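You operate a simulated robot arm through the tools that you are given. There is no shell and no other tool. Be economical: measure what you need, move in short steps, check, and stop when the job is done.

Carry out the task below with a simulated robot arm. There is one attempt and no reset: what you move stays moved.

TASK
Clamp the brown plug in terminal X and give it a tug.
Fine: the orange clamp lever holds it; leave the grey one alone.

It is judged by the outcome, as a careful person would: the job done as asked, and still so three seconds after it is handed in. It fails if anything else is knocked over, pushed out of place, dropped, spilled or broken.

THE ROBOT
A 7-joint arm with a two-finger parallel gripper, fixed in place. Base frame: the origin is at the foot of the arm, x ahead of it, y to its left, z up; the work surface is at about z = 0.9. Lengths are in cm, angles in degrees, forces in N, time in s.
With the tool pointing down near the work surface it reaches from about 22 to 58 cm from the base axis. Its first joint turns from -66.0 to 66.0 degrees. Payload 2.5 kg.
Tool frame: the origin (TCP) lies between the finger pads and is the grasp point; the fingertips stand 2.3 cm ahead of it; z points along the fingers, y is the line along which they close. The gripper opens to 9.4 cm. The fingers are 3.8 cm wide and 1 cm thick; the gripper's body (5.4 by 9.6 cm) begins 3.9 cm behind the TCP.
Orientation is that of the tool frame in the base frame, as a unit quaternion [x, y, z, w]. With the fingers straight down and closing along the base's y, the tool's x points along the base's -x, its y along +y and its z along -z.

THE INTERFACE
- The arm moves only by the tool send_rows. Its argument "deltas" is a list of rows, each a list of 3 entries, a list of its own where there are three numbers: the turn, a rotation vector about the base's x, y, z in units of 90 degrees (1.0 is 90 degrees), then the shift along the base's x, y, z in units of 250 mm (1.0 is 250 mm), then the gripper command, from -1 (fully open) to 1 (shut), values between in proportion. In form: [[[ax, ay, az], [tx, ty, tz], jaw], ...]. A call has 1 to 10 rows; each row is the pose to reach, as a shift and turn from the pose commanded when the call began. A call with a number of a shift or a turn outside -1 to 1 is refused whole. A row lasts 0.2 s, in which the tool goes at most 5 cm and 8.6 degrees; a call with a longer step from one row to the next is refused whole, and so is a gripper value outside its range. A pose out of reach is approached as far as the arm can. The call stops where the force on the tool passes 90 N (or 10 N more than at its start, if that is more) or the arm is blocked; 0.2 s more then pass. The fingers move at their own pace (about 10.8 cm/s each) and stop on an object; they squeeze with about 43 N. The grip force told is the motor's: it shows also when the fingers shut on nothing. Time passes only in rows, and 0.2 s behind the last, so rows that repeat a pose let the fingers close. It gives the time, the measured TCP pose, the force on the tool (base axes), the opening and the grip force at its end, in the units of the frame above (readings bear some noise).
- Cameras (640 x 400 px; columns grow to the right, rows downward): "scene" is fixed at [10.54, -38.69, 56.79]; the picture's right is [0.97, -0.26, 0.00], its down [-0.11, -0.42, -0.90] and it looks along [0.23, 0.87, -0.44] (base axes); focal length 321 px, centre (320, 200). "wrist" rides on the gripper at [-3.9, 0, -4.4] in the tool frame; the picture's right is [0.00, -1.00, 0.00], its down [0.97, 0.00, -0.24] and it looks along [0.24, 0.00, 0.97] (tool axes); focal length 218 px, centre (320, 200).
- grab_frame(camera): a new picture of that camera. No time passes.
- measure_at(camera, pixels): for up to 12 pixels [column, row] of the newest picture of that camera ("zoom" is the newest enlarged one), the place [x, y, z] in the base frame of the surface seen there, good to about 0.2 cm, but the place of the scene camera against the robot may be out by one fixed shift of up to 2.5 cm in any direction. No time passes.
- zoom(camera, box): a new picture of the part [left, top, right, bottom] of that camera's present view, enlarged. No time passes.
- hand_in(): hands the job in; it is judged then, once.

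Work in short steps. Measure before you move; look again where a grasp or a placing could have gone wrong, and mend it. You have 80 turns and 34 pictures in all, the two below and enlarged ones among them. Open the gripper and draw the arm clear of the work before you hand the job in, unless the task says otherwise; then end with one line.

The tools are called as a command line: name --argument value ..., lists and objects as JSON in quotes. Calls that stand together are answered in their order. send_rows: Moves the arm, as the interface text tells. Its arguments: {"type":"object","properties":{"deltas":{"type":"array"}},"required":["deltas"]} The other tools are called the same way: grab_frame (camera) takes a picture; measure_at (camera, pixels) gives the place of the surface under pixels of a picture; zoom (camera, box) takes an enlarged picture of a part of a camera's view; hand_in () hands the job in.

At the start:

```text
clock: 0.0
position: [22.67, 21.1, 34.55]
ee_rot: [-0.001, 1.0, 0.0, 0.0]
wrist_force: [-0.6, -0.1, 0.2]
opening: 9.43
grasp_force: 0.0
```

scene: 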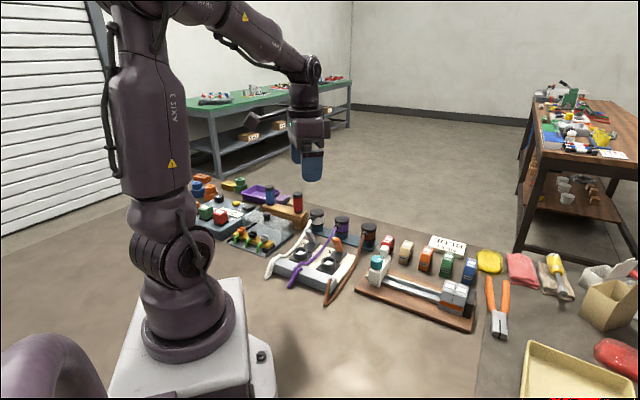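
wrist: 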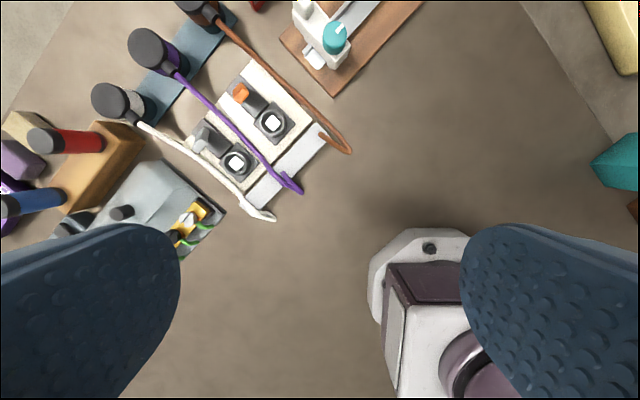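

The terminal block is around scene (315,260), with two levers and three cords. I'll enlarge it in both cameras.

zoom --camera "scene" --box '[250, 190, 410, 310]'

zoom --camera "wrist" --box '[80, 0, 380, 230]'

```text
3.33 times, centred on (330, 250) of scene
```

zoom: 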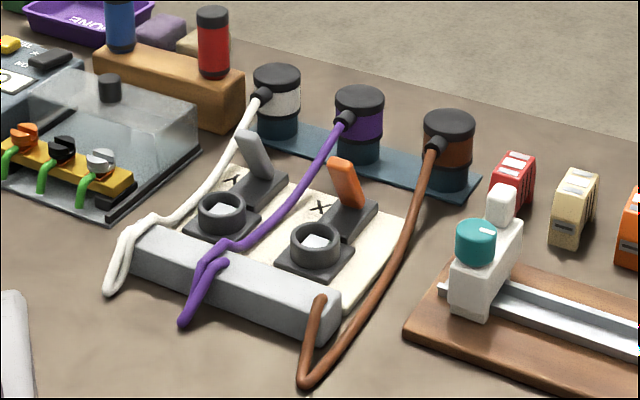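

```text
1.74 times, centred on (230, 115) of wrist
```

zoom: 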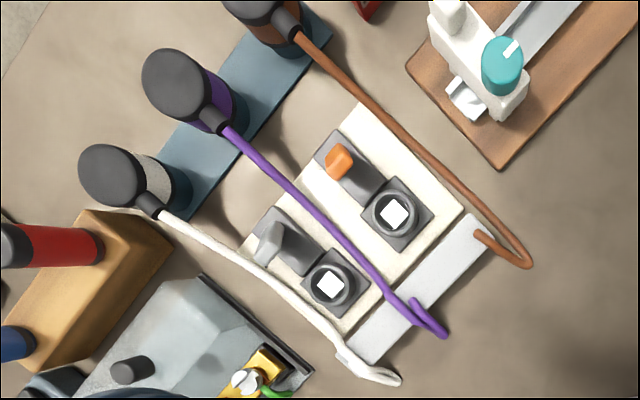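

I need to read the labels and see the plugs better.

zoom --camera "scene" --box '[290, 220, 350, 260]'

measure_at --camera "wrist" --pixels '[[272, 122], [235, 161], [240, 92], [205, 138], [200, 8], [147, 47], [110, 98], [325, 150], [300, 150], [250, 70], [225, 15], [247, 108]]'

```text
10.00 times, centred on (320, 240) of scene
```

zoom: 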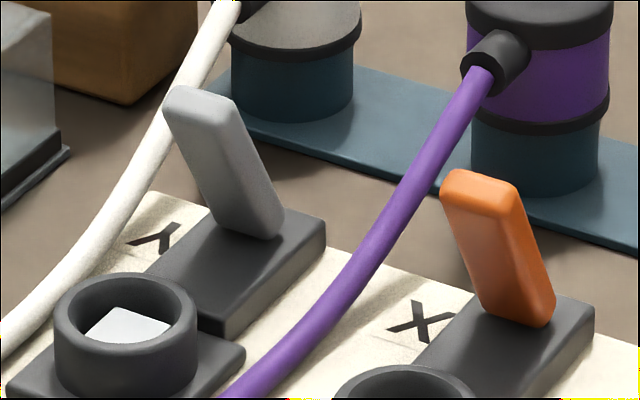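

```text
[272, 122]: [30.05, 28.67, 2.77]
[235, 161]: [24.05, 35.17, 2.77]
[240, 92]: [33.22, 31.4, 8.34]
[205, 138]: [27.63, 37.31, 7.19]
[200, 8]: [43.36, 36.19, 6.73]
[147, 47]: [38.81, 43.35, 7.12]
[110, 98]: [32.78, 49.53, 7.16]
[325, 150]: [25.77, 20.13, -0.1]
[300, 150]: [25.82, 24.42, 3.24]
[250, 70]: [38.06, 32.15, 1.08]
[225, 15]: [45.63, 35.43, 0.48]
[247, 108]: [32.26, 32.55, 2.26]
```

Terminal X is the orange-lever one (socket about 30.0, 28.7); the brown plug is at about (43.4, 36.2). I'll move above for a closer look.

send_rows --deltas '[[[0, 0, 0], [0.1, 0.1, -0.06], -1], [[0, 0, 0], [0.2, 0.2, -0.12], -1], [[0, 0, 0], [0.3, 0.3, -0.18], -1], [[0, 0, 0], [0.4, 0.4, -0.24], -1], [[0, 0, 0], [0.5, 0.45, -0.3], -1], [[0, 0, 0], [0.56, 0.45, -0.36], -1]]'

grab_frame --camera "wrist"

```text
clock: 1.4
position: [36.78, 32.39, 25.59]
ee_rot: [-0.001, 1.0, 0.0, 0.0]
wrist_force: [0.2, 0.1, -0.8]
opening: 9.4
grasp_force: 0.0
```

```text
28 pictures are left
```

wrist: 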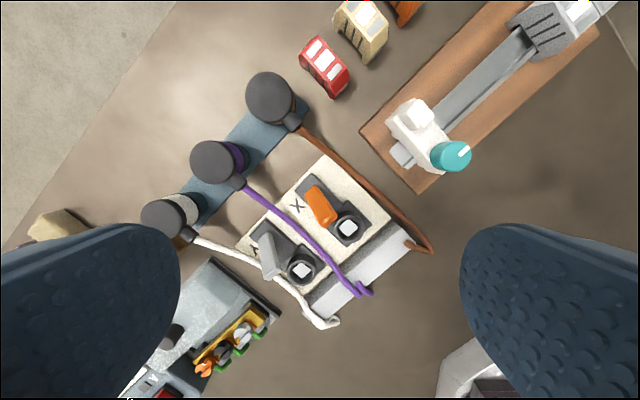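

zoom --camera "wrist" --box '[240, 60, 440, 260]'

measure_at --camera "wrist" --pixels '[[247, 95], [293, 95], [270, 73], [270, 120], [270, 96], [292, 122], [213, 160], [347, 228], [312, 188], [326, 218], [262, 238], [277, 272]]'

```text
2.00 times, centred on (340, 160) of wrist
```

zoom: 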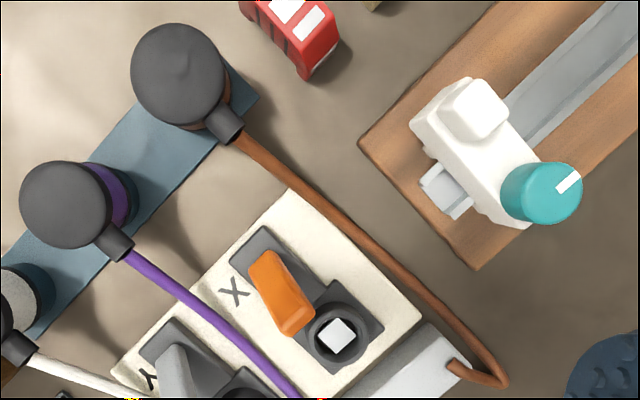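

```text
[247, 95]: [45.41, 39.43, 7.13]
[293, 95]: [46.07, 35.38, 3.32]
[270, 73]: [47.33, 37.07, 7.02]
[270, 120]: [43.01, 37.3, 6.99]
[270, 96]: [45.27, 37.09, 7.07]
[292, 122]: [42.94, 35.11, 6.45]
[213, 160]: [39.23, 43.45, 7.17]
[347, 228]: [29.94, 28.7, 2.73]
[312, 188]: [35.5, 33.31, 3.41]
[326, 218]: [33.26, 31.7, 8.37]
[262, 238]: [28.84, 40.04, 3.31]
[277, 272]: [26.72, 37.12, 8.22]
```

zoom --camera "scene" --box '[290, 200, 390, 280]'

```text
5.00 times, centred on (340, 240) of scene
```

zoom: 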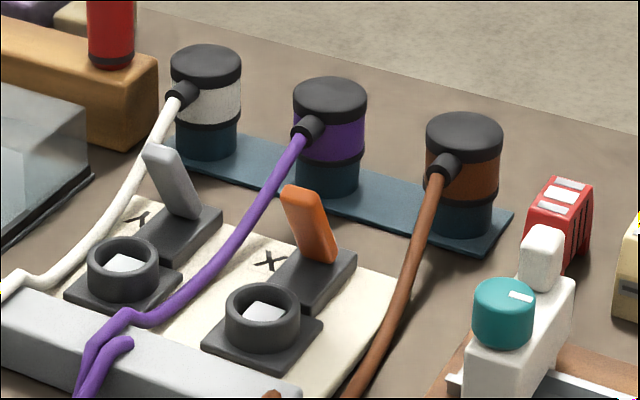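

measure_at --camera "zoom" --pixels '[[262, 312], [296, 190], [318, 258], [340, 262], [305, 290], [464, 130], [262, 290], [240, 345], [460, 175], [460, 205], [225, 325], [300, 330]]'

```text
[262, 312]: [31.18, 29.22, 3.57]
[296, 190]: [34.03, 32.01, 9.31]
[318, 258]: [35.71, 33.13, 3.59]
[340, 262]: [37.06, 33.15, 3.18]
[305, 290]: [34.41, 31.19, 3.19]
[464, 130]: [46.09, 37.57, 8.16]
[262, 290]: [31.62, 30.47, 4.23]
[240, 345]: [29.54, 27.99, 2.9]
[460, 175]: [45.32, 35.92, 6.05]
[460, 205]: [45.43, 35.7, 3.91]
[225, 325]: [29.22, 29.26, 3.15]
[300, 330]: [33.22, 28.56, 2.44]
```

The scene camera is offset about (+0.95,+0.45,+0.85). The brown plug centre is (45.2,37.15), top 7.05, with its boot pointing toward the terminal; the strip and block are yawed about 43°. I turn the tool 43° and hover above the plug.

send_rows --deltas '[[[0, 0, 0.08], [0.057, 0.032, -0.077], -0.6], [[0, 0, 0.16], [0.114, 0.064, -0.153], -0.6], [[0, 0, 0.24], [0.17, 0.096, -0.23], -0.6], [[0, 0, 0.32], [0.227, 0.128, -0.307], -0.6], [[0, 0, 0.4], [0.284, 0.16, -0.383], -0.6], [[0, 0, 0.478], [0.341, 0.192, -0.46], -0.6], [[0, 0, 0.478], [0.341, 0.192, -0.46], -0.6]]'

grab_frame --camera "wrist"

```text
clock: 3.0
position: [45.13, 37.26, 14.28]
ee_rot: [-0.368, 0.93, 0.001, 0.0]
wrist_force: [-1.1, -0.6, 0.0]
opening: 7.57
grasp_force: 0.0
```

```text
25 pictures are left
```

wrist: 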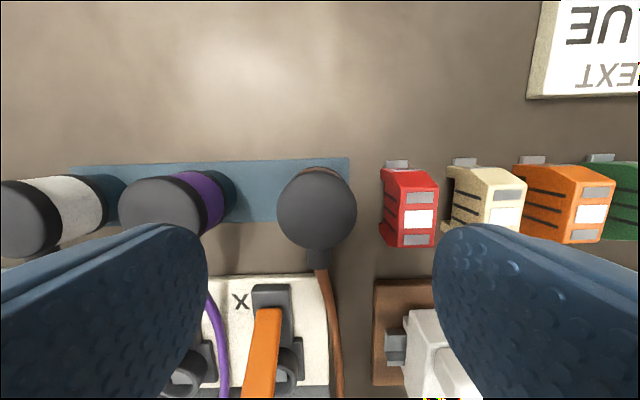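

measure_at --camera "wrist" --pixels '[[280, 209], [354, 209], [317, 173], [317, 246], [317, 209], [378, 220], [390, 235], [380, 190], [197, 215]]'

```text
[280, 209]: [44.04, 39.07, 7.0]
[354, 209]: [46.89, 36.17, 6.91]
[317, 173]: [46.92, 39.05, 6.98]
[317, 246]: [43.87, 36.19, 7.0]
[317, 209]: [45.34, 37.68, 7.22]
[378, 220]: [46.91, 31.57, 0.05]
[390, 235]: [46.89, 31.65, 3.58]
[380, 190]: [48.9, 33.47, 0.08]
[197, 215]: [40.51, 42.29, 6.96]
```

Plug centre refined to (45.4,37.6), diameter about 4.1. I narrow the opening to 6.4 and descend in part to check reach.

send_rows --deltas '[[[0, 0, 0], [0.01, 0.015, 0], -0.36], [[0, 0, 0], [0.01, 0.015, -0.08], -0.36], [[0, 0, 0], [0.01, 0.015, -0.16], -0.36], [[0, 0, 0], [0.01, 0.015, -0.16], -0.36]]'

grab_frame --camera "wrist"

```text
clock: 4.0
position: [45.54, 37.49, 10.13]
ee_rot: [-0.367, 0.93, -0.001, 0.0]
wrist_force: [0.0, 0.5, -0.4]
opening: 6.4
grasp_force: 0.0
```

```text
24 pictures are left
```

wrist: 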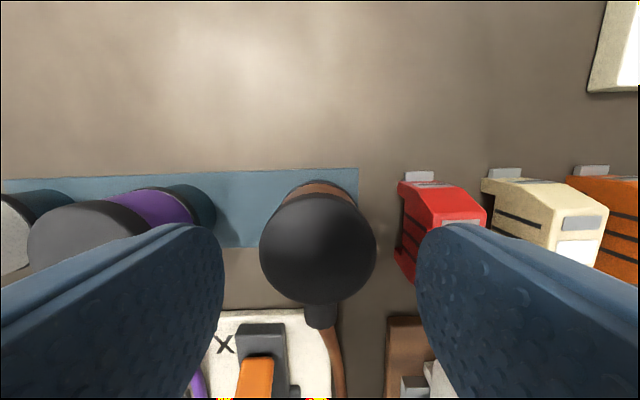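

Centred and in reach. Down to z≈5.5.

send_rows --deltas '[[[0, 0, 0], [0, 0, -0.06], -0.36], [[0, 0, 0], [0, 0, -0.12], -0.36], [[0, 0, 0], [0, 0, -0.18], -0.36], [[0, 0, 0], [0, 0, -0.18], -0.36]]'

grab_frame --camera "wrist"

zoom --camera "scene" --box '[310, 190, 430, 280]'

```text
clock: 5.0
position: [45.32, 37.53, 5.72]
ee_rot: [-0.367, 0.93, 0.0, 0.001]
wrist_force: [-0.3, -0.1, 0.0]
opening: 6.38
grasp_force: 0.0
```

```text
23 pictures are left
```

wrist: 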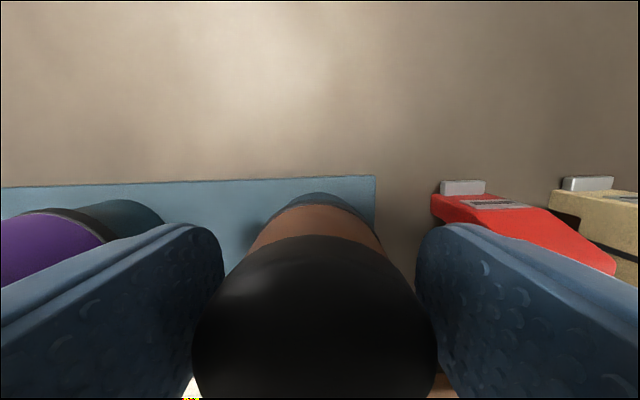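

```text
4.44 times, centred on (370, 235) of scene
```

zoom: 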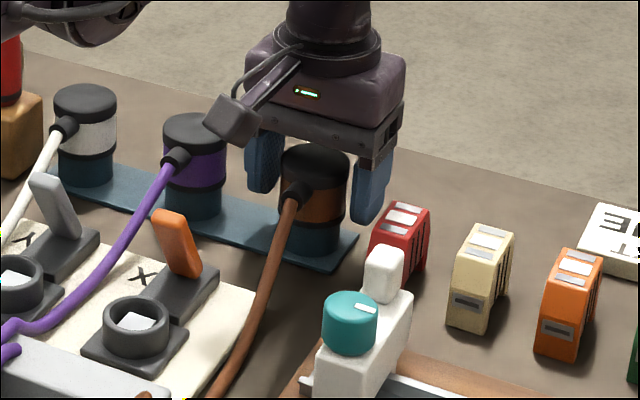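

Fingers straddle the plug body. Closing.

send_rows --deltas '[[[0, 0, 0], [0, 0, 0], 1], [[0, 0, 0], [0, 0, 0], 1], [[0, 0, 0], [0, 0, 0], 1]]'

send_rows --deltas '[[[0, 0, 0], [0, 0, 0.04], 1], [[0, 0, 0], [0, 0, 0.08], 1], [[0, 0, 0], [0, 0, 0.14], 1], [[0, 0, 0], [0, 0, 0.2], 1], [[0, 0, 0], [0, 0, 0.26], 1], [[0, 0, 0], [0, 0, 0.26], 1]]'

zoom --camera "scene" --box '[290, 170, 430, 290]'

```text
clock: 5.8
position: [45.43, 37.6, 5.71]
ee_rot: [-0.366, 0.93, 0.001, 0.0]
wrist_force: [-0.8, 1.1, -0.7]
opening: 4.4
grasp_force: 43.0
```

```text
clock: 7.2
position: [45.47, 37.35, 12.03]
ee_rot: [-0.366, 0.931, -0.001, 0.0]
wrist_force: [0.6, -0.5, -1.5]
opening: 4.4
grasp_force: 42.7
```

```text
3.33 times, centred on (360, 230) of scene
```

zoom: 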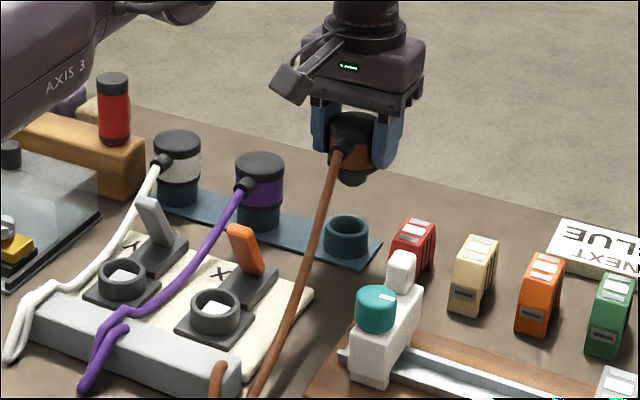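

Plug is held and clear of its cup, its spigot visible. I measure socket rim, holder cup rim and the purple cord near X.

measure_at --camera "zoom" --pixels '[[191, 302], [239, 303], [215, 293], [215, 318], [325, 227], [366, 228], [346, 217], [346, 242], [195, 252], [172, 275], [150, 295], [354, 183]]'

grab_frame --camera "wrist"

```text
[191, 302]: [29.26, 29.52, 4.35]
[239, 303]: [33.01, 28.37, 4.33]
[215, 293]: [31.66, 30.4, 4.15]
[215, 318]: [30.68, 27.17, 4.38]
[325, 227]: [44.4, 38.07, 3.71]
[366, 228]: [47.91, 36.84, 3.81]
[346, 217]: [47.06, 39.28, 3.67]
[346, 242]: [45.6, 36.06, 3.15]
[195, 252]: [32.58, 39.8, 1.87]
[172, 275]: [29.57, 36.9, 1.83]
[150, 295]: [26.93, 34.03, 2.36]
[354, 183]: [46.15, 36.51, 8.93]
```

```text
20 pictures are left
```

wrist: 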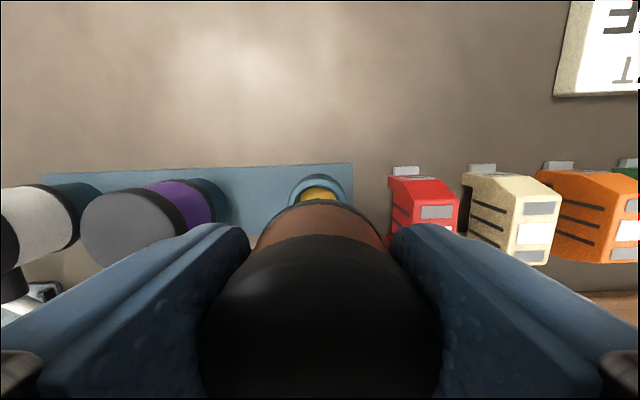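

Relative holder→socket shift ≈ (-15.1,-8.7,+0.6). I raise over the lever and traverse to above socket X.

send_rows --deltas '[[[0, 0, 0], [0, 0, 0.08], 1], [[0, 0, 0], [0, 0, 0.16], 1], [[0, 0, 0], [-0.1, -0.058, 0.16], 1], [[0, 0, 0], [-0.2, -0.116, 0.16], 1], [[0, 0, 0], [-0.3, -0.173, 0.16], 1], [[0, 0, 0], [-0.4, -0.231, 0.16], 1], [[0, 0, 0], [-0.5, -0.289, 0.16], 1], [[0, 0, 0], [-0.605, -0.346, 0.16], 1], [[0, 0, 0], [-0.605, -0.346, 0.16], 1]]'

zoom --camera "scene" --box '[240, 160, 400, 280]'

```text
clock: 9.2
position: [30.16, 28.7, 16.12]
ee_rot: [-0.367, 0.93, 0.0, 0.0]
wrist_force: [-0.8, 0.2, -1.0]
opening: 4.43
grasp_force: 42.9
```

```text
3.33 times, centred on (320, 220) of scene
```

zoom: 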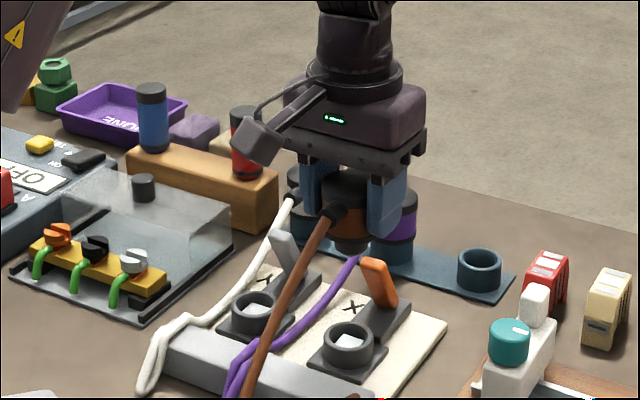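

Descending to just above the rim and checking alignment.

send_rows --deltas '[[[0, 0, 0], [0, 0, -0.1], 1], [[0, 0, 0], [0, 0, -0.2], 1], [[0, 0, 0], [0, 0, -0.26], 1], [[0, 0, 0], [0, 0, -0.26], 1]]'

zoom --camera "scene" --box '[280, 190, 380, 270]'

grab_frame --camera "wrist"

```text
clock: 10.2
position: [30.06, 28.85, 9.51]
ee_rot: [-0.366, 0.931, 0.0, 0.0]
wrist_force: [-1.2, 0.3, 0.0]
opening: 4.4
grasp_force: 43.2
```

```text
5.00 times, centred on (330, 230) of scene
```

zoom: 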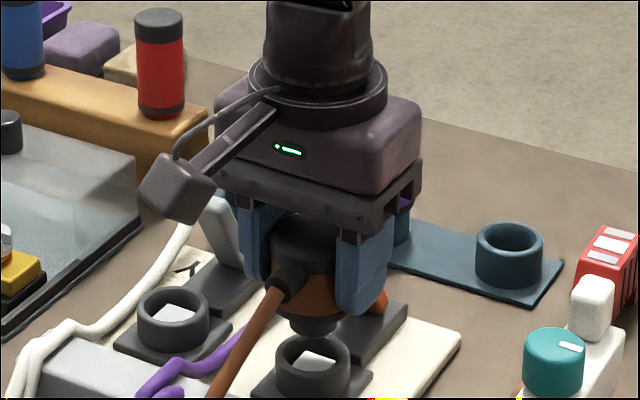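

```text
17 pictures are left
```

wrist: 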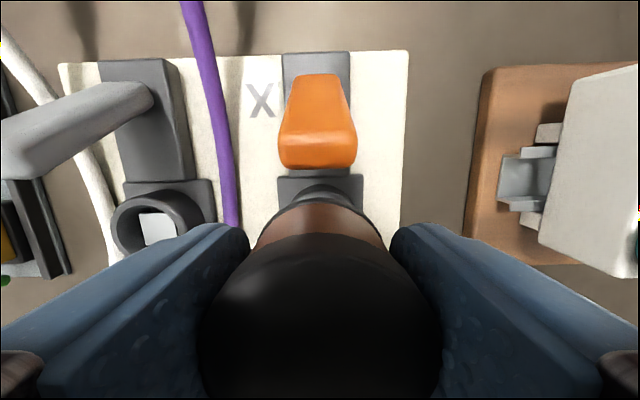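

measure_at --camera "zoom" --pixels '[[277, 362], [348, 362], [313, 339], [312, 322], [296, 318], [330, 320], [304, 302], [274, 245], [342, 225], [310, 380]]'

measure_at --camera "wrist" --pixels '[[320, 192], [285, 205], [356, 205], [300, 168], [340, 168], [300, 80], [340, 80], [317, 60], [230, 200], [205, 70], [318, 218], [155, 240]]'

```text
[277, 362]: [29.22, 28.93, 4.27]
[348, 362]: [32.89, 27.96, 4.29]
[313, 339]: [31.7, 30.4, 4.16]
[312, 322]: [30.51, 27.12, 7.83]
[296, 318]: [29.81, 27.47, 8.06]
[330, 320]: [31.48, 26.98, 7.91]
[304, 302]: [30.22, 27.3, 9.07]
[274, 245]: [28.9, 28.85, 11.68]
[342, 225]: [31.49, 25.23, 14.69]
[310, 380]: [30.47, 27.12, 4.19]
```

```text
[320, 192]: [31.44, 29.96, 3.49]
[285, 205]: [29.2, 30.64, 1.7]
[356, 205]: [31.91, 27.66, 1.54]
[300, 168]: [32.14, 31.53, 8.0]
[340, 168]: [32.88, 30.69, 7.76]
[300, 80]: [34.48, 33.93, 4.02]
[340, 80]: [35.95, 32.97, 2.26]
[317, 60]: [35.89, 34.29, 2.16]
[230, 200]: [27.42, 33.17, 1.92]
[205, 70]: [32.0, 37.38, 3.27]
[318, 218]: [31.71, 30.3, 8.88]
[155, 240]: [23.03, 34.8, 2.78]
```

Alignment looks within ~0.2 cm. I descend gently, watching force (expected seat TCP z≈6.3).

send_rows --deltas '[[[0, 0, 0], [0, 0, -0.05], 1], [[0, 0, 0], [0, 0, -0.09], 1], [[0, 0, 0], [0, 0, -0.105], 1], [[0, 0, 0], [0, 0, -0.105], 1]]'

zoom --camera "scene" --box '[280, 200, 380, 280]'

```text
clock: 11.2
position: [30.25, 28.93, 7.3]
ee_rot: [-0.366, 0.931, 0.001, 0.004]
wrist_force: [-5.8, -9.0, 40.6]
opening: 4.4
grasp_force: 44.0
```

```text
5.00 times, centred on (330, 240) of scene
```

zoom: 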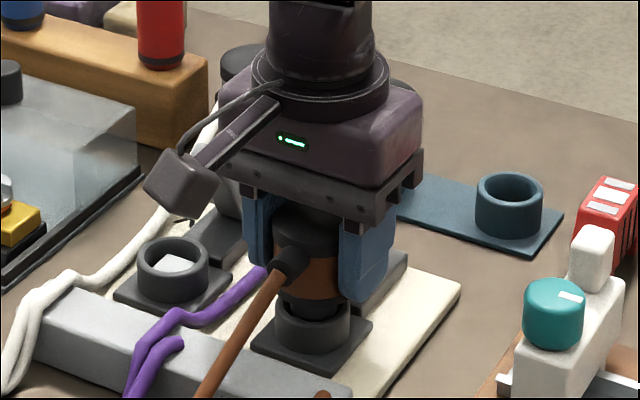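

40 N at z=7.3: the spigot sits on the rim, about 0.3 cm too far +x/+y (reaction pushes −x,−y). I lift a bit, shift (−0.25,−0.25), and lower again gently.

send_rows --deltas '[[[0, 0, 0], [0, 0, 0.03], 1], [[0, 0, 0], [-0.01, -0.01, 0.03], 1], [[0, 0, 0], [-0.01, -0.01, 0.015], 1], [[0, 0, 0], [-0.01, -0.01, 0.005], 1], [[0, 0, 0], [-0.01, -0.01, 0.005], 1]]'

```text
clock: 12.4
position: [30.13, 28.76, 7.23]
ee_rot: [-0.366, 0.93, 0.001, 0.003]
wrist_force: [13.1, 10.8, 5.9]
opening: 4.39
grasp_force: 43.5
```

Now the reaction is +x,+y with little vertical, so the spigot seems to have entered a bit. I return about 0.1 and press further down.

send_rows --deltas '[[[0, 0, 0], [0.005, 0.004, 0], 1], [[0, 0, 0], [0.005, 0.004, -0.01], 1], [[0, 0, 0], [0.005, 0.004, -0.02], 1], [[0, 0, 0], [0.005, 0.004, -0.02], 1]]'

zoom --camera "scene" --box '[300, 220, 370, 280]'

```text
clock: 13.4
position: [30.11, 28.85, 6.76]
ee_rot: [-0.366, 0.93, 0.001, 0.001]
wrist_force: [-1.7, -2.4, 41.1]
opening: 4.39
grasp_force: 42.9
```

```text
6.67 times, centred on (335, 250) of scene
```

zoom: 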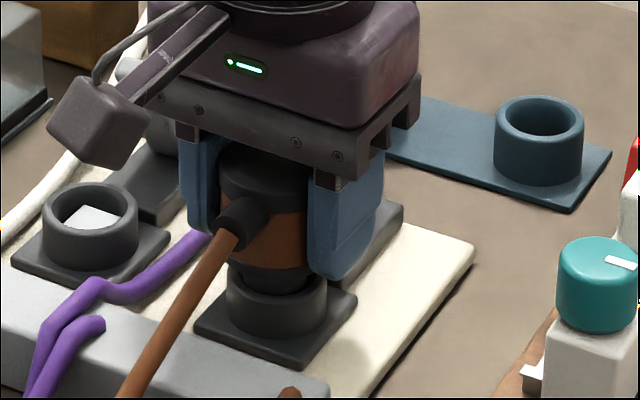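

grab_frame --camera "wrist"

measure_at --camera "zoom" --pixels '[[270, 175], [262, 298], [265, 263], [265, 278], [262, 320], [300, 170], [85, 215], [540, 170], [540, 115]]'

```text
14 pictures are left
```

wrist: 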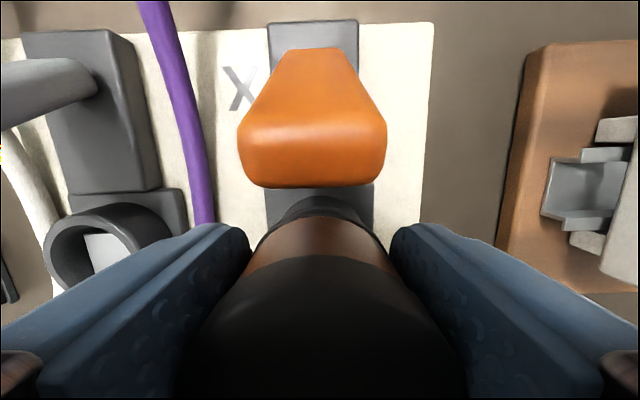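

```text
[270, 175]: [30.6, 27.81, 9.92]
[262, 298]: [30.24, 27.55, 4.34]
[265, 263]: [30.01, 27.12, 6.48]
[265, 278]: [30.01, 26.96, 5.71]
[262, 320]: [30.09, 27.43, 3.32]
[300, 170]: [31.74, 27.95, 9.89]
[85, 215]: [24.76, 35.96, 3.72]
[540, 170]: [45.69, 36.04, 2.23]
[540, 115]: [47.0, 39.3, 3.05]
```

Vertical reaction 41 N at z 6.76, with lateral force gone; the spigot has entered by ~0.6 cm but a gap remains. I press a bit more with a small circular wiggle.

send_rows --deltas '[[[0, 0, 0], [0, 0, -0.008], 1], [[0, 0, 0], [0.004, 0, -0.01], 1], [[0, 0, 0], [0, 0.004, -0.01], 1], [[0, 0, 0], [-0.004, 0, -0.01], 1], [[0, 0, 0], [0, -0.004, -0.01], 1], [[0, 0, 0], [0, 0, -0.01], 1]]'

```text
clock: 14.8
position: [30.2, 28.88, 6.64]
ee_rot: [-0.366, 0.931, 0.001, 0.002]
wrist_force: [3.8, 7.1, 23.6]
opening: 4.41
grasp_force: 43.3
```

send_rows --deltas '[[[0, 0, 0], [0, 0, -0.008], 1], [[0, 0, 0], [0.004, 0, -0.012], 1], [[0, 0, 0], [0, 0.004, -0.012], 1], [[0, 0, 0], [-0.004, 0, -0.012], 1], [[0, 0, 0], [0, -0.004, -0.012], 1], [[0, 0, 0], [0, 0, -0.012], 1]]'

zoom --camera "scene" --box '[300, 220, 370, 280]'

```text
clock: 16.2
position: [30.23, 28.86, 6.29]
ee_rot: [-0.367, 0.93, 0.001, 0.002]
wrist_force: [4.1, 4.9, 24.8]
opening: 4.39
grasp_force: 42.9
```

```text
6.67 times, centred on (335, 250) of scene
```

zoom: 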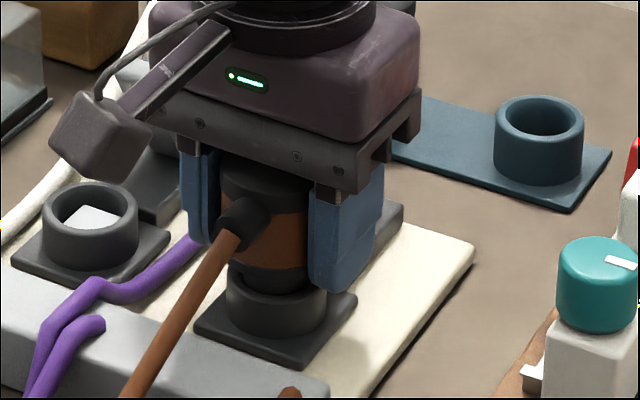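

measure_at --camera "wrist" --pixels '[[320, 275], [320, 300], [320, 340], [320, 390], [320, 240], [320, 222], [320, 210], [320, 202]]'

measure_at --camera "zoom" --pixels '[[270, 160], [255, 170], [290, 165], [270, 262], [270, 280], [270, 288], [270, 296], [270, 302], [270, 315], [232, 283], [322, 290]]'

```text
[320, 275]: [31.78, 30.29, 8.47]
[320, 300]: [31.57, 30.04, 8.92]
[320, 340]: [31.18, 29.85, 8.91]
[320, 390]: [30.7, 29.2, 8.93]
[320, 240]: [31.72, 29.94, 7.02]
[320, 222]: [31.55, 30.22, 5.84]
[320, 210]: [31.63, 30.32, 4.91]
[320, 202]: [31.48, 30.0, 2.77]
```

```text
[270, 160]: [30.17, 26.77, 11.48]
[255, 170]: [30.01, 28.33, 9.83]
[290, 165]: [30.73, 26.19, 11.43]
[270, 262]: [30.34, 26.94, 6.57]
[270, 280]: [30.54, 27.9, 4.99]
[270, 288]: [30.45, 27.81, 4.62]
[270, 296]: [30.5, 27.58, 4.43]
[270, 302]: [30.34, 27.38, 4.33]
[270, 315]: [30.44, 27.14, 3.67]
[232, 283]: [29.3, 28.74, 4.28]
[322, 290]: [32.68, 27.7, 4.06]
```

Comparing heights, the cap top is at 8.95 while seated should be about 7.6, so the fingers are slipping and the spigot still sits on the rim. I take a tight zoom of the contact.

zoom --camera "scene" --box '[325, 252, 357, 272]'

```text
16.00 times, centred on (341, 262) of scene
```

zoom: 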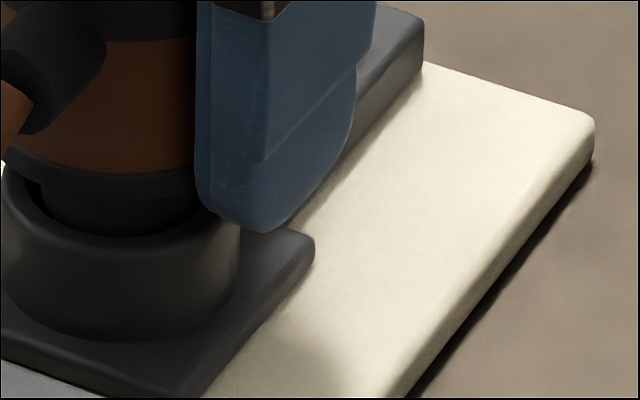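

The spigot is inside the ring but stopped ~1 cm high; something (the white square) may need matching. I lift a few cm and inspect tip and socket closely.

send_rows --deltas '[[[0, 0, 0], [0, 0, 0.06], 1], [[0, 0, 0], [0, 0, 0.12], 1], [[0, 0, 0], [0, 0, 0.2], 1], [[0, 0, 0], [0, 0, 0.2], 1]]'

zoom --camera "scene" --box '[310, 215, 366, 275]'

```text
clock: 17.2
position: [30.16, 28.78, 11.0]
ee_rot: [-0.367, 0.93, 0.0, 0.0]
wrist_force: [0.3, 0.4, -0.6]
opening: 4.42
grasp_force: 43.5
```

```text
6.67 times, centred on (338, 245) of scene
```

zoom: 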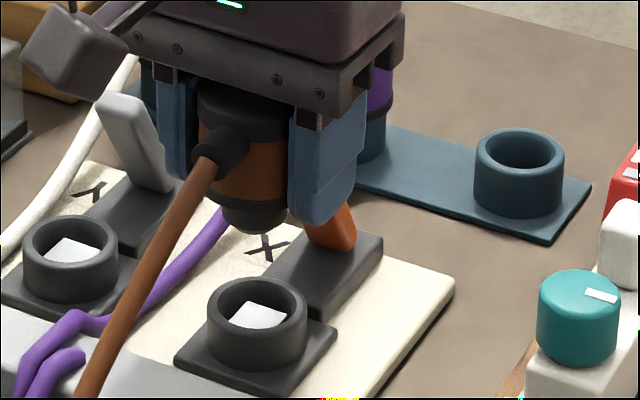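

measure_at --camera "zoom" --pixels '[[258, 310], [245, 322], [272, 318], [290, 320], [225, 320], [75, 245], [50, 255], [258, 284], [258, 340], [255, 228], [240, 205], [248, 100]]'

zoom --camera "scene" --box '[334, 252, 362, 269.5]'

```text
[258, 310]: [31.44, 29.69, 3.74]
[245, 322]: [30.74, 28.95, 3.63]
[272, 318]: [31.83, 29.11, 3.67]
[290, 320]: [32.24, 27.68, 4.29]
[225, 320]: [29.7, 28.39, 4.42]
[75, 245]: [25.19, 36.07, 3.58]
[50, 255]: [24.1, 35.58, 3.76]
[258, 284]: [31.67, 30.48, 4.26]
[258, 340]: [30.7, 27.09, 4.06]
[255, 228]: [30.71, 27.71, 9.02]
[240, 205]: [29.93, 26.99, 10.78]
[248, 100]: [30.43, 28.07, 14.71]
```

```text
16.00 times, centred on (348, 261) of scene
```

zoom: 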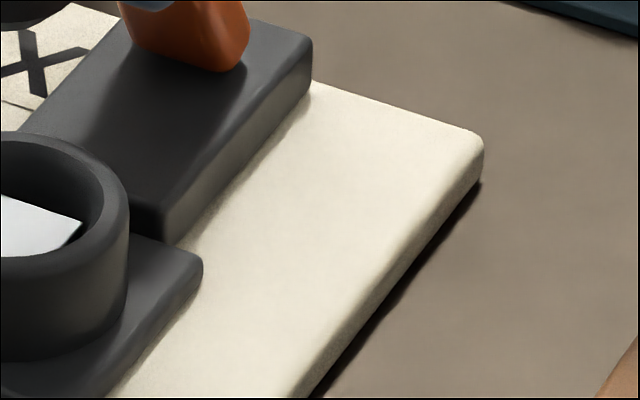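

The white square in the socket is ~0.6 below the rim, and the plug is ~0.15 left of centre. I lower it again with a small +x correction at light force.

send_rows --deltas '[[[0, 0, 0], [0.006, 0, -0.06], 1], [[0, 0, 0], [0.006, 0, -0.12], 1], [[0, 0, 0], [0.006, 0, -0.16], 1], [[0, 0, 0], [0.006, 0, -0.18], 1], [[0, 0, 0], [0.006, 0, -0.185], 1], [[0, 0, 0], [0.006, 0, -0.185], 1]]'

```text
clock: 18.6
position: [30.09, 28.88, 6.51]
ee_rot: [-0.366, 0.93, -0.001, 0.001]
wrist_force: [-0.1, 0.0, -0.6]
opening: 4.39
grasp_force: 43.5
```

send_rows --deltas '[[[0, 0, 0], [0, 0, -0.008], 1], [[0, 0, 0], [0, 0, -0.016], 1], [[0, 0, 0], [0, 0, -0.016], 1]]'

```text
clock: 19.4
position: [30.27, 29.01, 6.19]
ee_rot: [-0.366, 0.931, 0.0, 0.001]
wrist_force: [-5.8, -5.1, 26.8]
opening: 4.41
grasp_force: 43.0
```

Contact at 27 N with reaction toward −x,−y again; I follow that direction in small steps.

send_rows --deltas '[[[0, 0, 0], [-0.003, -0.003, 0], 1], [[0, 0, 0], [-0.005, -0.005, 0], 1], [[0, 0, 0], [-0.005, -0.005, 0], 1]]'

send_rows --deltas '[[[0, 0, 0], [-0.003, -0.003, 0], 1], [[0, 0, 0], [-0.005, -0.005, 0], 1], [[0, 0, 0], [-0.005, -0.005, 0], 1]]'

```text
clock: 20.2
position: [30.24, 28.9, 6.14]
ee_rot: [-0.367, 0.93, 0.001, 0.003]
wrist_force: [4.6, 6.4, 21.8]
opening: 4.4
grasp_force: 43.3
```

```text
clock: 21.0
position: [30.28, 28.82, 6.16]
ee_rot: [-0.367, 0.93, 0.002, 0.006]
wrist_force: [13.0, 17.6, 5.8]
opening: 4.39
grasp_force: 43.3
```

The spigot is snug laterally within the socket (±0.1), so it probably just needs more axial force than the grip friction allows. I centre, then open slightly and check that the plug stands by itself.

send_rows --deltas '[[[0, 0, 0], [0.004, 0.005, 0], 1], [[0, 0, 0], [0.006, 0.007, 0], 1], [[0, 0, 0], [0.006, 0.007, 0.002], 1]]'

send_rows --deltas '[[[0, 0, 0], [0, 0, 0], -0.05], [[0, 0, 0], [0, 0, 0], -0.12], [[0, 0, 0], [0, 0, 0], -0.12]]'

grab_frame --camera "wrist"

```text
clock: 21.8
position: [30.19, 28.71, 6.06]
ee_rot: [-0.367, 0.93, 0.001, 0.001]
wrist_force: [8.2, 10.8, 8.3]
opening: 4.38
grasp_force: 42.7
```

```text
clock: 22.6
position: [30.05, 28.73, 6.15]
ee_rot: [-0.366, 0.93, -0.001, -0.001]
wrist_force: [0.3, -0.6, 0.0]
opening: 5.22
grasp_force: 0.0
```

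```text
9 pictures are left
```

wrist: 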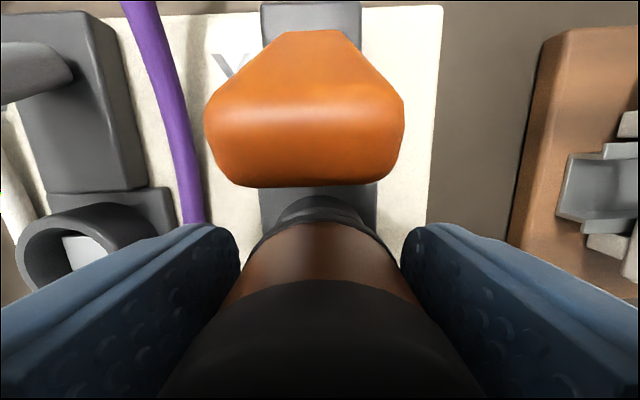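

measure_at --camera "wrist" --pixels '[[320, 300], [320, 350], [320, 390], [230, 350], [400, 350], [320, 260], [320, 225], [320, 210], [310, 201], [340, 201], [320, 170], [320, 45]]'

```text
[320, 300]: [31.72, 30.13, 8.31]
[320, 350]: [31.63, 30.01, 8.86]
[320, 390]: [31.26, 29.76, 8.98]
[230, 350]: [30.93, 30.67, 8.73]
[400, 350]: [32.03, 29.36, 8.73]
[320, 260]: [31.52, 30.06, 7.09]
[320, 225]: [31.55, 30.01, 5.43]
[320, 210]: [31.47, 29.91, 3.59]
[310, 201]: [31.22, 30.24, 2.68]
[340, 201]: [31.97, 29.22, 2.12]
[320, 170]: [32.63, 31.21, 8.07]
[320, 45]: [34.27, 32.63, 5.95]
```

The plug stands upright in the socket ring, cap top 8.9. I rise, shut the fingers and press from above with the fingertips.

send_rows --deltas '[[[0, 0, 0], [0, 0, 0.08], -0.12], [[0, 0, 0], [0, 0, 0.16], -0.12], [[0, 0, 0], [0, 0, 0.24], -0.12], [[0, 0, 0], [0, 0, 0.3], -0.12], [[0, 0, 0], [0, 0, 0.3], 1], [[0, 0, 0], [0, 0, 0.3], 1], [[0, 0, 0], [0, 0, 0.3], 1]]'

send_rows --deltas '[[[0, 0, 0], [0, 0, -0.04], 1], [[0, 0, 0], [0, 0, -0.075], 1], [[0, 0, 0], [0, 0, -0.095], 1], [[0, 0, 0], [0, 0, -0.105], 1], [[0, 0, 0], [0, 0, -0.105], 1]]'

```text
clock: 24.2
position: [30.12, 28.72, 13.52]
ee_rot: [-0.366, 0.931, 0.0, -0.001]
wrist_force: [0.3, 0.0, 0.4]
opening: 0.0
grasp_force: 42.4
```

```text
clock: 25.4
position: [30.33, 28.83, 11.28]
ee_rot: [-0.366, 0.931, 0.001, 0.001]
wrist_force: [-5.9, -6.7, 36.1]
opening: 0.0
grasp_force: 42.5
```

send_rows --deltas '[[[0, 0, 0], [-0.003, -0.003, -0.008], 1], [[0, 0, 0], [-0.004, -0.004, -0.016], 1], [[0, 0, 0], [-0.004, -0.004, -0.02], 1], [[0, 0, 0], [-0.004, -0.004, -0.02], 1]]'

```text
clock: 26.4
position: [30.23, 28.77, 11.12]
ee_rot: [-0.367, 0.93, 0.001, 0.006]
wrist_force: [-14.1, -11.3, 85.5]
opening: 0.02
grasp_force: 42.3
```

85 N and no motion: the plug is hard-bottomed on the white block. Its spigot (≈1.9 long) rests there, so I'll examine the orange lever: back off and grip the lever by its sides to feel which way it moves.

send_rows --deltas '[[[0, 0, 0], [0.004, 0.004, 0.05], 1], [[0, 0, 0], [0.004, 0.004, 0.13], 0.1], [[0, 0, 0], [0.07, 0.065, 0.15], 0.1], [[0, 0, 0], [0.134, 0.128, 0.15], 0.1], [[0, 0, 0], [0.134, 0.128, 0.15], 0.1]]'

grab_frame --camera "wrist"

zoom --camera "scene" --box '[290, 210, 370, 280]'

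```text
clock: 27.6
position: [33.49, 31.91, 14.19]
ee_rot: [-0.367, 0.93, 0.0, 0.0]
wrist_force: [-0.2, 0.6, -0.2]
opening: 4.24
grasp_force: 0.0
```

```text
8 pictures are left
```

wrist: 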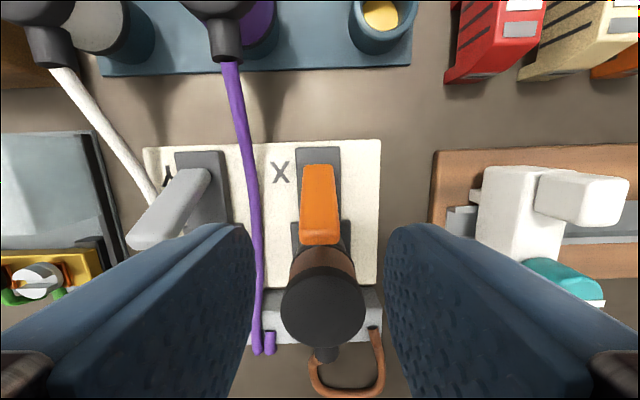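

```text
5.71 times, centred on (330, 245) of scene
```

zoom: 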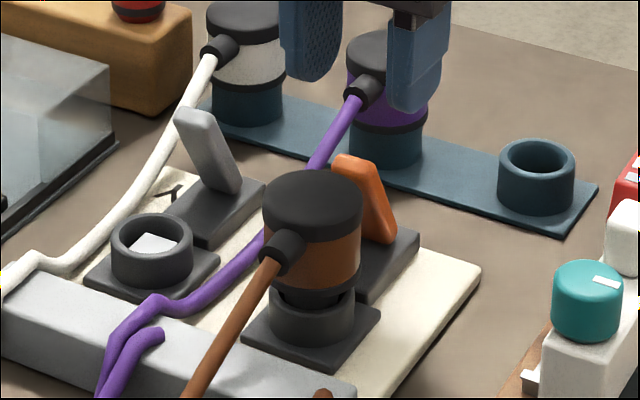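

The plug stands upright in X with its spigot inside the ring. I descend around the orange lever and grip its sides.

send_rows --deltas '[[[0, 0, 0], [0, 0, -0.1], 0.1], [[0, 0, 0], [0, 0, -0.18], 0.1], [[0, 0, 0], [0, 0, -0.212], 0.1], [[0, 0, 0], [0, 0, -0.212], 0.4], [[0, 0, 0], [0, 0, -0.212], 1], [[0, 0, 0], [0, 0, -0.212], 1], [[0, 0, 0], [0, 0, -0.212], 1]]'

```text
clock: 29.2
position: [33.41, 31.94, 8.88]
ee_rot: [-0.368, 0.93, 0.001, 0.0]
wrist_force: [-4.7, 11.0, -8.9]
opening: 2.15
grasp_force: 45.5
```

Lever gripped (2.15 wide). Test a small backward move.

send_rows --deltas '[[[0, 0, 0], [0.008, 0.007, 0.001], 1], [[0, 0, 0], [0.016, 0.015, 0.003], 1], [[0, 0, 0], [0.024, 0.022, 0.005], 1], [[0, 0, 0], [0.024, 0.022, 0.005], 1]]'

```text
clock: 30.2
position: [33.8, 32.33, 8.98]
ee_rot: [-0.367, 0.93, -0.001, -0.005]
wrist_force: [-29.7, -3.2, 6.4]
opening: 2.19
grasp_force: 44.6
```

Backward meets stiff resistance (~29 N). Test forward.

send_rows --deltas '[[[0, 0, 0], [-0.012, -0.011, -0.002], 1], [[0, 0, 0], [-0.024, -0.022, -0.005], 1], [[0, 0, 0], [-0.034, -0.031, -0.009], 1], [[0, 0, 0], [-0.034, -0.031, -0.009], 1]]'

```text
clock: 31.2
position: [33.32, 31.87, 9.04]
ee_rot: [-0.367, 0.93, 0.005, 0.007]
wrist_force: [5.8, 29.8, -12.1]
opening: 2.2
grasp_force: 45.1
```

Flat pads resist the lever's rotation, so I rotate the tool with it about the hinge axis, backward 10° as a test.

send_rows --deltas '[[[0, 0, 0], [0.01, 0.009, 0.004], 1], [[-0.038, 0.041, 0], [0.026, 0.024, 0.008], 1], [[-0.076, 0.081, 0], [0.042, 0.039, 0.011], 1], [[-0.076, 0.081, 0], [0.042, 0.039, 0.011], 1]]'

```text
clock: 32.2
position: [34.34, 32.93, 9.43]
ee_rot: [-0.366, 0.927, -0.03, -0.078]
wrist_force: [-6.5, 14.0, 29.6]
opening: 2.17
grasp_force: 45.1
```

zoom --camera "scene" --box '[290, 210, 370, 280]'

```text
5.71 times, centred on (330, 245) of scene
```

zoom: 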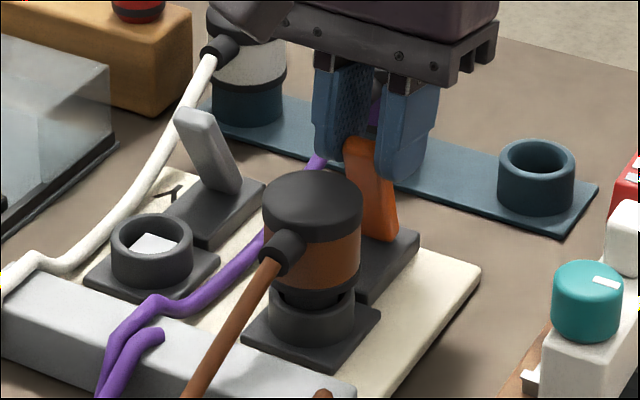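

The lever does turn backward with the grip. I continue the arc backward 30°, with a small z correction for the upward reaction.

send_rows --deltas '[[[-0.0567, 0.0608, 0], [0.0253, 0.0236, 0.01], 1], [[-0.1134, 0.1216, 0], [0.0502, 0.047, 0.005], 1], [[-0.17, 0.1824, 0], [0.0746, 0.0698, -0.004], 1], [[-0.2268, 0.2432, 0], [0.0978, 0.0915, -0.018], 1], [[-0.2268, 0.2432, 0], [0.0978, 0.0915, -0.018], 1]]'

zoom --camera "scene" --box '[290, 210, 370, 280]'

```text
clock: 33.4
position: [35.41, 33.91, 9.1]
ee_rot: [-0.348, 0.88, -0.118, -0.3]
wrist_force: [3.5, 24.2, 12.7]
opening: 2.2
grasp_force: 45.4
out of reach, approached as far as the arm can: row 4, 5
```

```text
5.71 times, centred on (330, 245) of scene
```

zoom: 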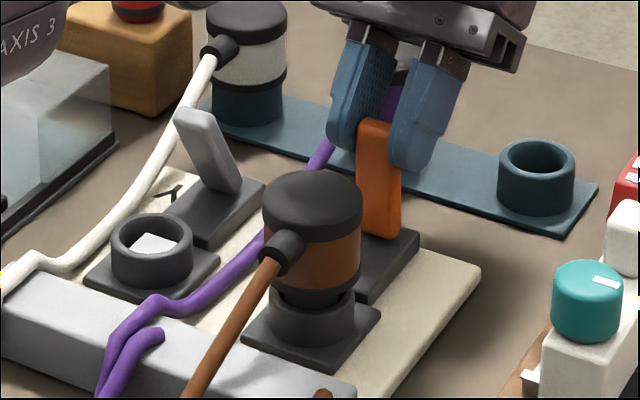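

The lever is now about vertical/just past, the tool's backward tilt at its limit, and the plug unchanged. I release, rise and straighten the tool, then look at where the lever stays.

send_rows --deltas '[[[0, 0, 0], [0, 0, 0], 0.1], [[0, 0, 0], [0, 0, 0.0], 0.1], [[0.05, -0.054, 0], [0, 0, 0.05], 0.1], [[0.1, -0.108, 0], [0, 0, 0.1], 0.1], [[0.15, -0.162, 0], [0, 0, 0.15], 0.1], [[0.2, -0.216, 0], [0, 0, 0.19], 0.1], [[0.25, -0.27, 0], [0, 0, 0.19], 0.1], [[0.302, -0.324, 0], [0, 0, 0.19], 0.1], [[0.302, -0.324, 0], [0, 0, 0.19], 0.1]]'

grab_frame --camera "wrist"

```text
clock: 35.4
position: [35.43, 33.7, 13.75]
ee_rot: [-0.367, 0.93, 0.0, 0.001]
wrist_force: [0.4, 0.4, -0.6]
opening: 4.21
grasp_force: 0.1
```

```text
4 pictures are left
```

wrist: 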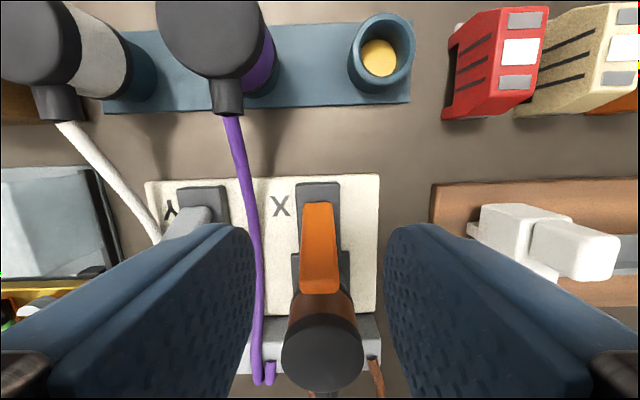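

measure_at --camera "wrist" --pixels '[[319, 208], [319, 225], [319, 250], [319, 270], [319, 285], [319, 190], [310, 268], [322, 355], [300, 350], [345, 350], [378, 58], [380, 30]]'

```text
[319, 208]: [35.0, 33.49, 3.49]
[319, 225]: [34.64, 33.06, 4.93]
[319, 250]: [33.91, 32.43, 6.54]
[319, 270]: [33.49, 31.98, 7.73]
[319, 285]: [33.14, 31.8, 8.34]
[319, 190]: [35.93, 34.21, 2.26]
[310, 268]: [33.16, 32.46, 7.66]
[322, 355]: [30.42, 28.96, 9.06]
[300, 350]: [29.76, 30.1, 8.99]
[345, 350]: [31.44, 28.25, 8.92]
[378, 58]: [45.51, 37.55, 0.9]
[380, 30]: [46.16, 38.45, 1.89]
```

The lever sprang back (top again at 33.1,31.8,8.3), so it is a snap lever. Also the gold pad in the holder is at z 0.9 and the white one at 2.75: the 6.1 cm plug rests on its pad in both, so the plug is properly seated. I regrip the lever with the tool upright and pull it farther back along its arc.

send_rows --deltas '[[[0, 0, 0], [-0.04, -0.04, 0], 0.1], [[0, 0, 0], [-0.0748, -0.0744, 0], 0.1], [[0, 0, 0], [-0.0748, -0.0744, -0.1], 0.1], [[0, 0, 0], [-0.0748, -0.0744, -0.19], 0.1], [[0, 0, 0], [-0.0748, -0.0744, -0.23], 0.1], [[0, 0, 0], [-0.0748, -0.0744, -0.23], 1], [[0, 0, 0], [-0.0748, -0.0744, -0.23], 1], [[0, 0, 0], [-0.0748, -0.0744, -0.23], 1]]'

send_rows --deltas '[[[0, 0, 0], [0.028, 0.0262, 0.0084], 1], [[0, 0, 0], [0.057, 0.0532, 0.0102], 1], [[0, 0, 0], [0.0854, 0.0799, 0.005], 1], [[0, 0, 0], [0.113, 0.1057, -0.0068], 1], [[0, 0, 0], [0.113, 0.1057, -0.0068], 1]]'

```text
clock: 37.2
position: [33.45, 31.93, 8.06]
ee_rot: [-0.368, 0.93, 0.001, -0.002]
wrist_force: [-7.9, 5.4, -0.4]
opening: 2.19
grasp_force: 45.2
```

```text
clock: 38.4
position: [36.13, 34.56, 7.87]
ee_rot: [-0.368, 0.93, -0.001, -0.003]
wrist_force: [-27.1, -0.9, 16.0]
opening: 2.2
grasp_force: 45.2
```

send_rows --deltas '[[[0, 0, 0], [0.0254, 0.0237, -0.0184], 1], [[0, 0, 0], [0.0482, 0.045, -0.0424], 1], [[0, 0, 0], [0.0679, 0.0634, -0.0714], 1], [[0, 0, 0], [0.0679, 0.0634, -0.0714], 1]]'

zoom --camera "scene" --box '[290, 210, 370, 280]'

```text
clock: 39.4
position: [37.82, 36.52, 6.45]
ee_rot: [-0.368, 0.93, 0.003, 0.003]
wrist_force: [-13.9, 18.7, 29.5]
opening: 2.16
grasp_force: 45.0
```

```text
5.71 times, centred on (330, 245) of scene
```

zoom: 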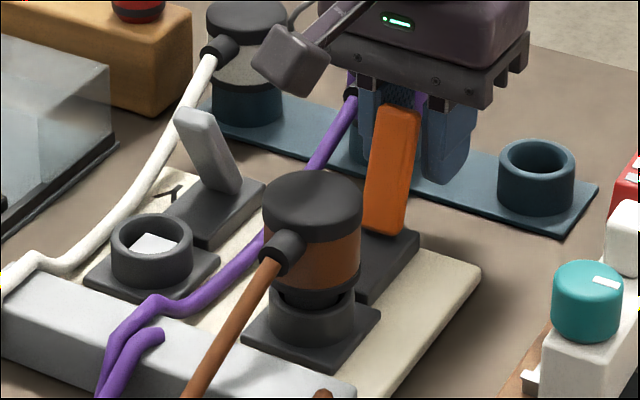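

The lever is now ~12° past vertical with the pads slipping on it. I release and check whether it stays.

send_rows --deltas '[[[0, 0, 0], [0, 0, 0], 0.1], [[0, 0, 0], [0, 0, 0], 0.1], [[0, 0, 0], [0, 0, 0.1], 0.1], [[0, 0, 0], [0, 0, 0.2], 0.1], [[0, 0, 0], [0, 0, 0.3], 0.1], [[0, 0, 0], [0, 0, 0.3], 0.1]]'

grab_frame --camera "wrist"

```text
clock: 40.8
position: [38.03, 36.2, 13.42]
ee_rot: [-0.367, 0.93, 0.0, -0.001]
wrist_force: [-0.1, -0.2, 0.1]
opening: 4.21
grasp_force: 0.1
```

```text
2 pictures are left
```

wrist: 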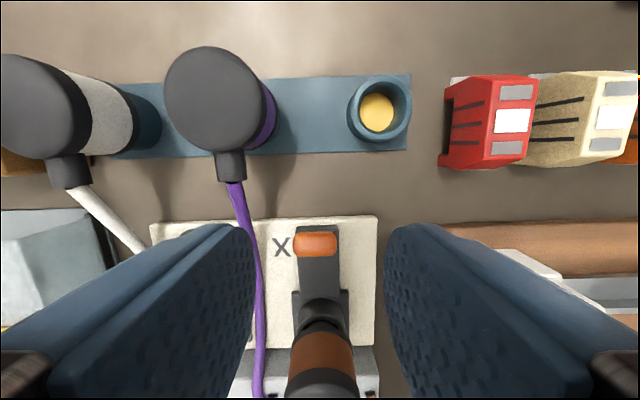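

measure_at --camera "wrist" --pixels '[[316, 238], [316, 246], [316, 252], [300, 243], [332, 243], [316, 275], [320, 350], [320, 385], [316, 228]]'

```text
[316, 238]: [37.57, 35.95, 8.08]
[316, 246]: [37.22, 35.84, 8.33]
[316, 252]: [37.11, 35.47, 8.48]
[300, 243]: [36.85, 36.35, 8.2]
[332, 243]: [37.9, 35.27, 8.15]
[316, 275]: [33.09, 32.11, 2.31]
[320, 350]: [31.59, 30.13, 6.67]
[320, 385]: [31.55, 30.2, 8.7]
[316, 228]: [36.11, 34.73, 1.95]
```

The lever stays in the rear position (tip 37.3,35.8,8.3), a snap past centre; forward had left the plug free. Now I grip the plug body for the tug test.

send_rows --deltas '[[[0, 0, 0], [-0.1, -0.093, 0.02], -0.28], [[0, 0, 0], [-0.2, -0.186, 0.02], -0.28], [[0, 0, 0], [-0.319, -0.297, 0.02], -0.28], [[0, 0, 0], [-0.319, -0.297, 0.02], -0.28], [[0, 0, 0], [-0.319, -0.297, -0.1], -0.28], [[0, 0, 0], [-0.319, -0.297, -0.2], -0.28], [[0, 0, 0], [-0.319, -0.297, -0.254], -0.28], [[0, 0, 0], [-0.319, -0.297, -0.254], -0.28]]'

send_rows --deltas '[[[0, 0, 0], [0, 0, 0], 0.2], [[0, 0, 0], [0, 0, 0], 1], [[0, 0, 0], [0, 0, 0], 1], [[0, 0, 0], [0, 0, 0], 1]]'

```text
clock: 42.6
position: [30.08, 28.78, 6.93]
ee_rot: [-0.367, 0.93, 0.0, 0.0]
wrist_force: [-1.2, -0.4, 0.4]
opening: 5.99
grasp_force: 0.0
```

```text
clock: 43.6
position: [30.08, 28.76, 7.0]
ee_rot: [-0.367, 0.93, 0.0, -0.001]
wrist_force: [0.3, 0.0, 0.5]
opening: 4.4
grasp_force: 42.8
```

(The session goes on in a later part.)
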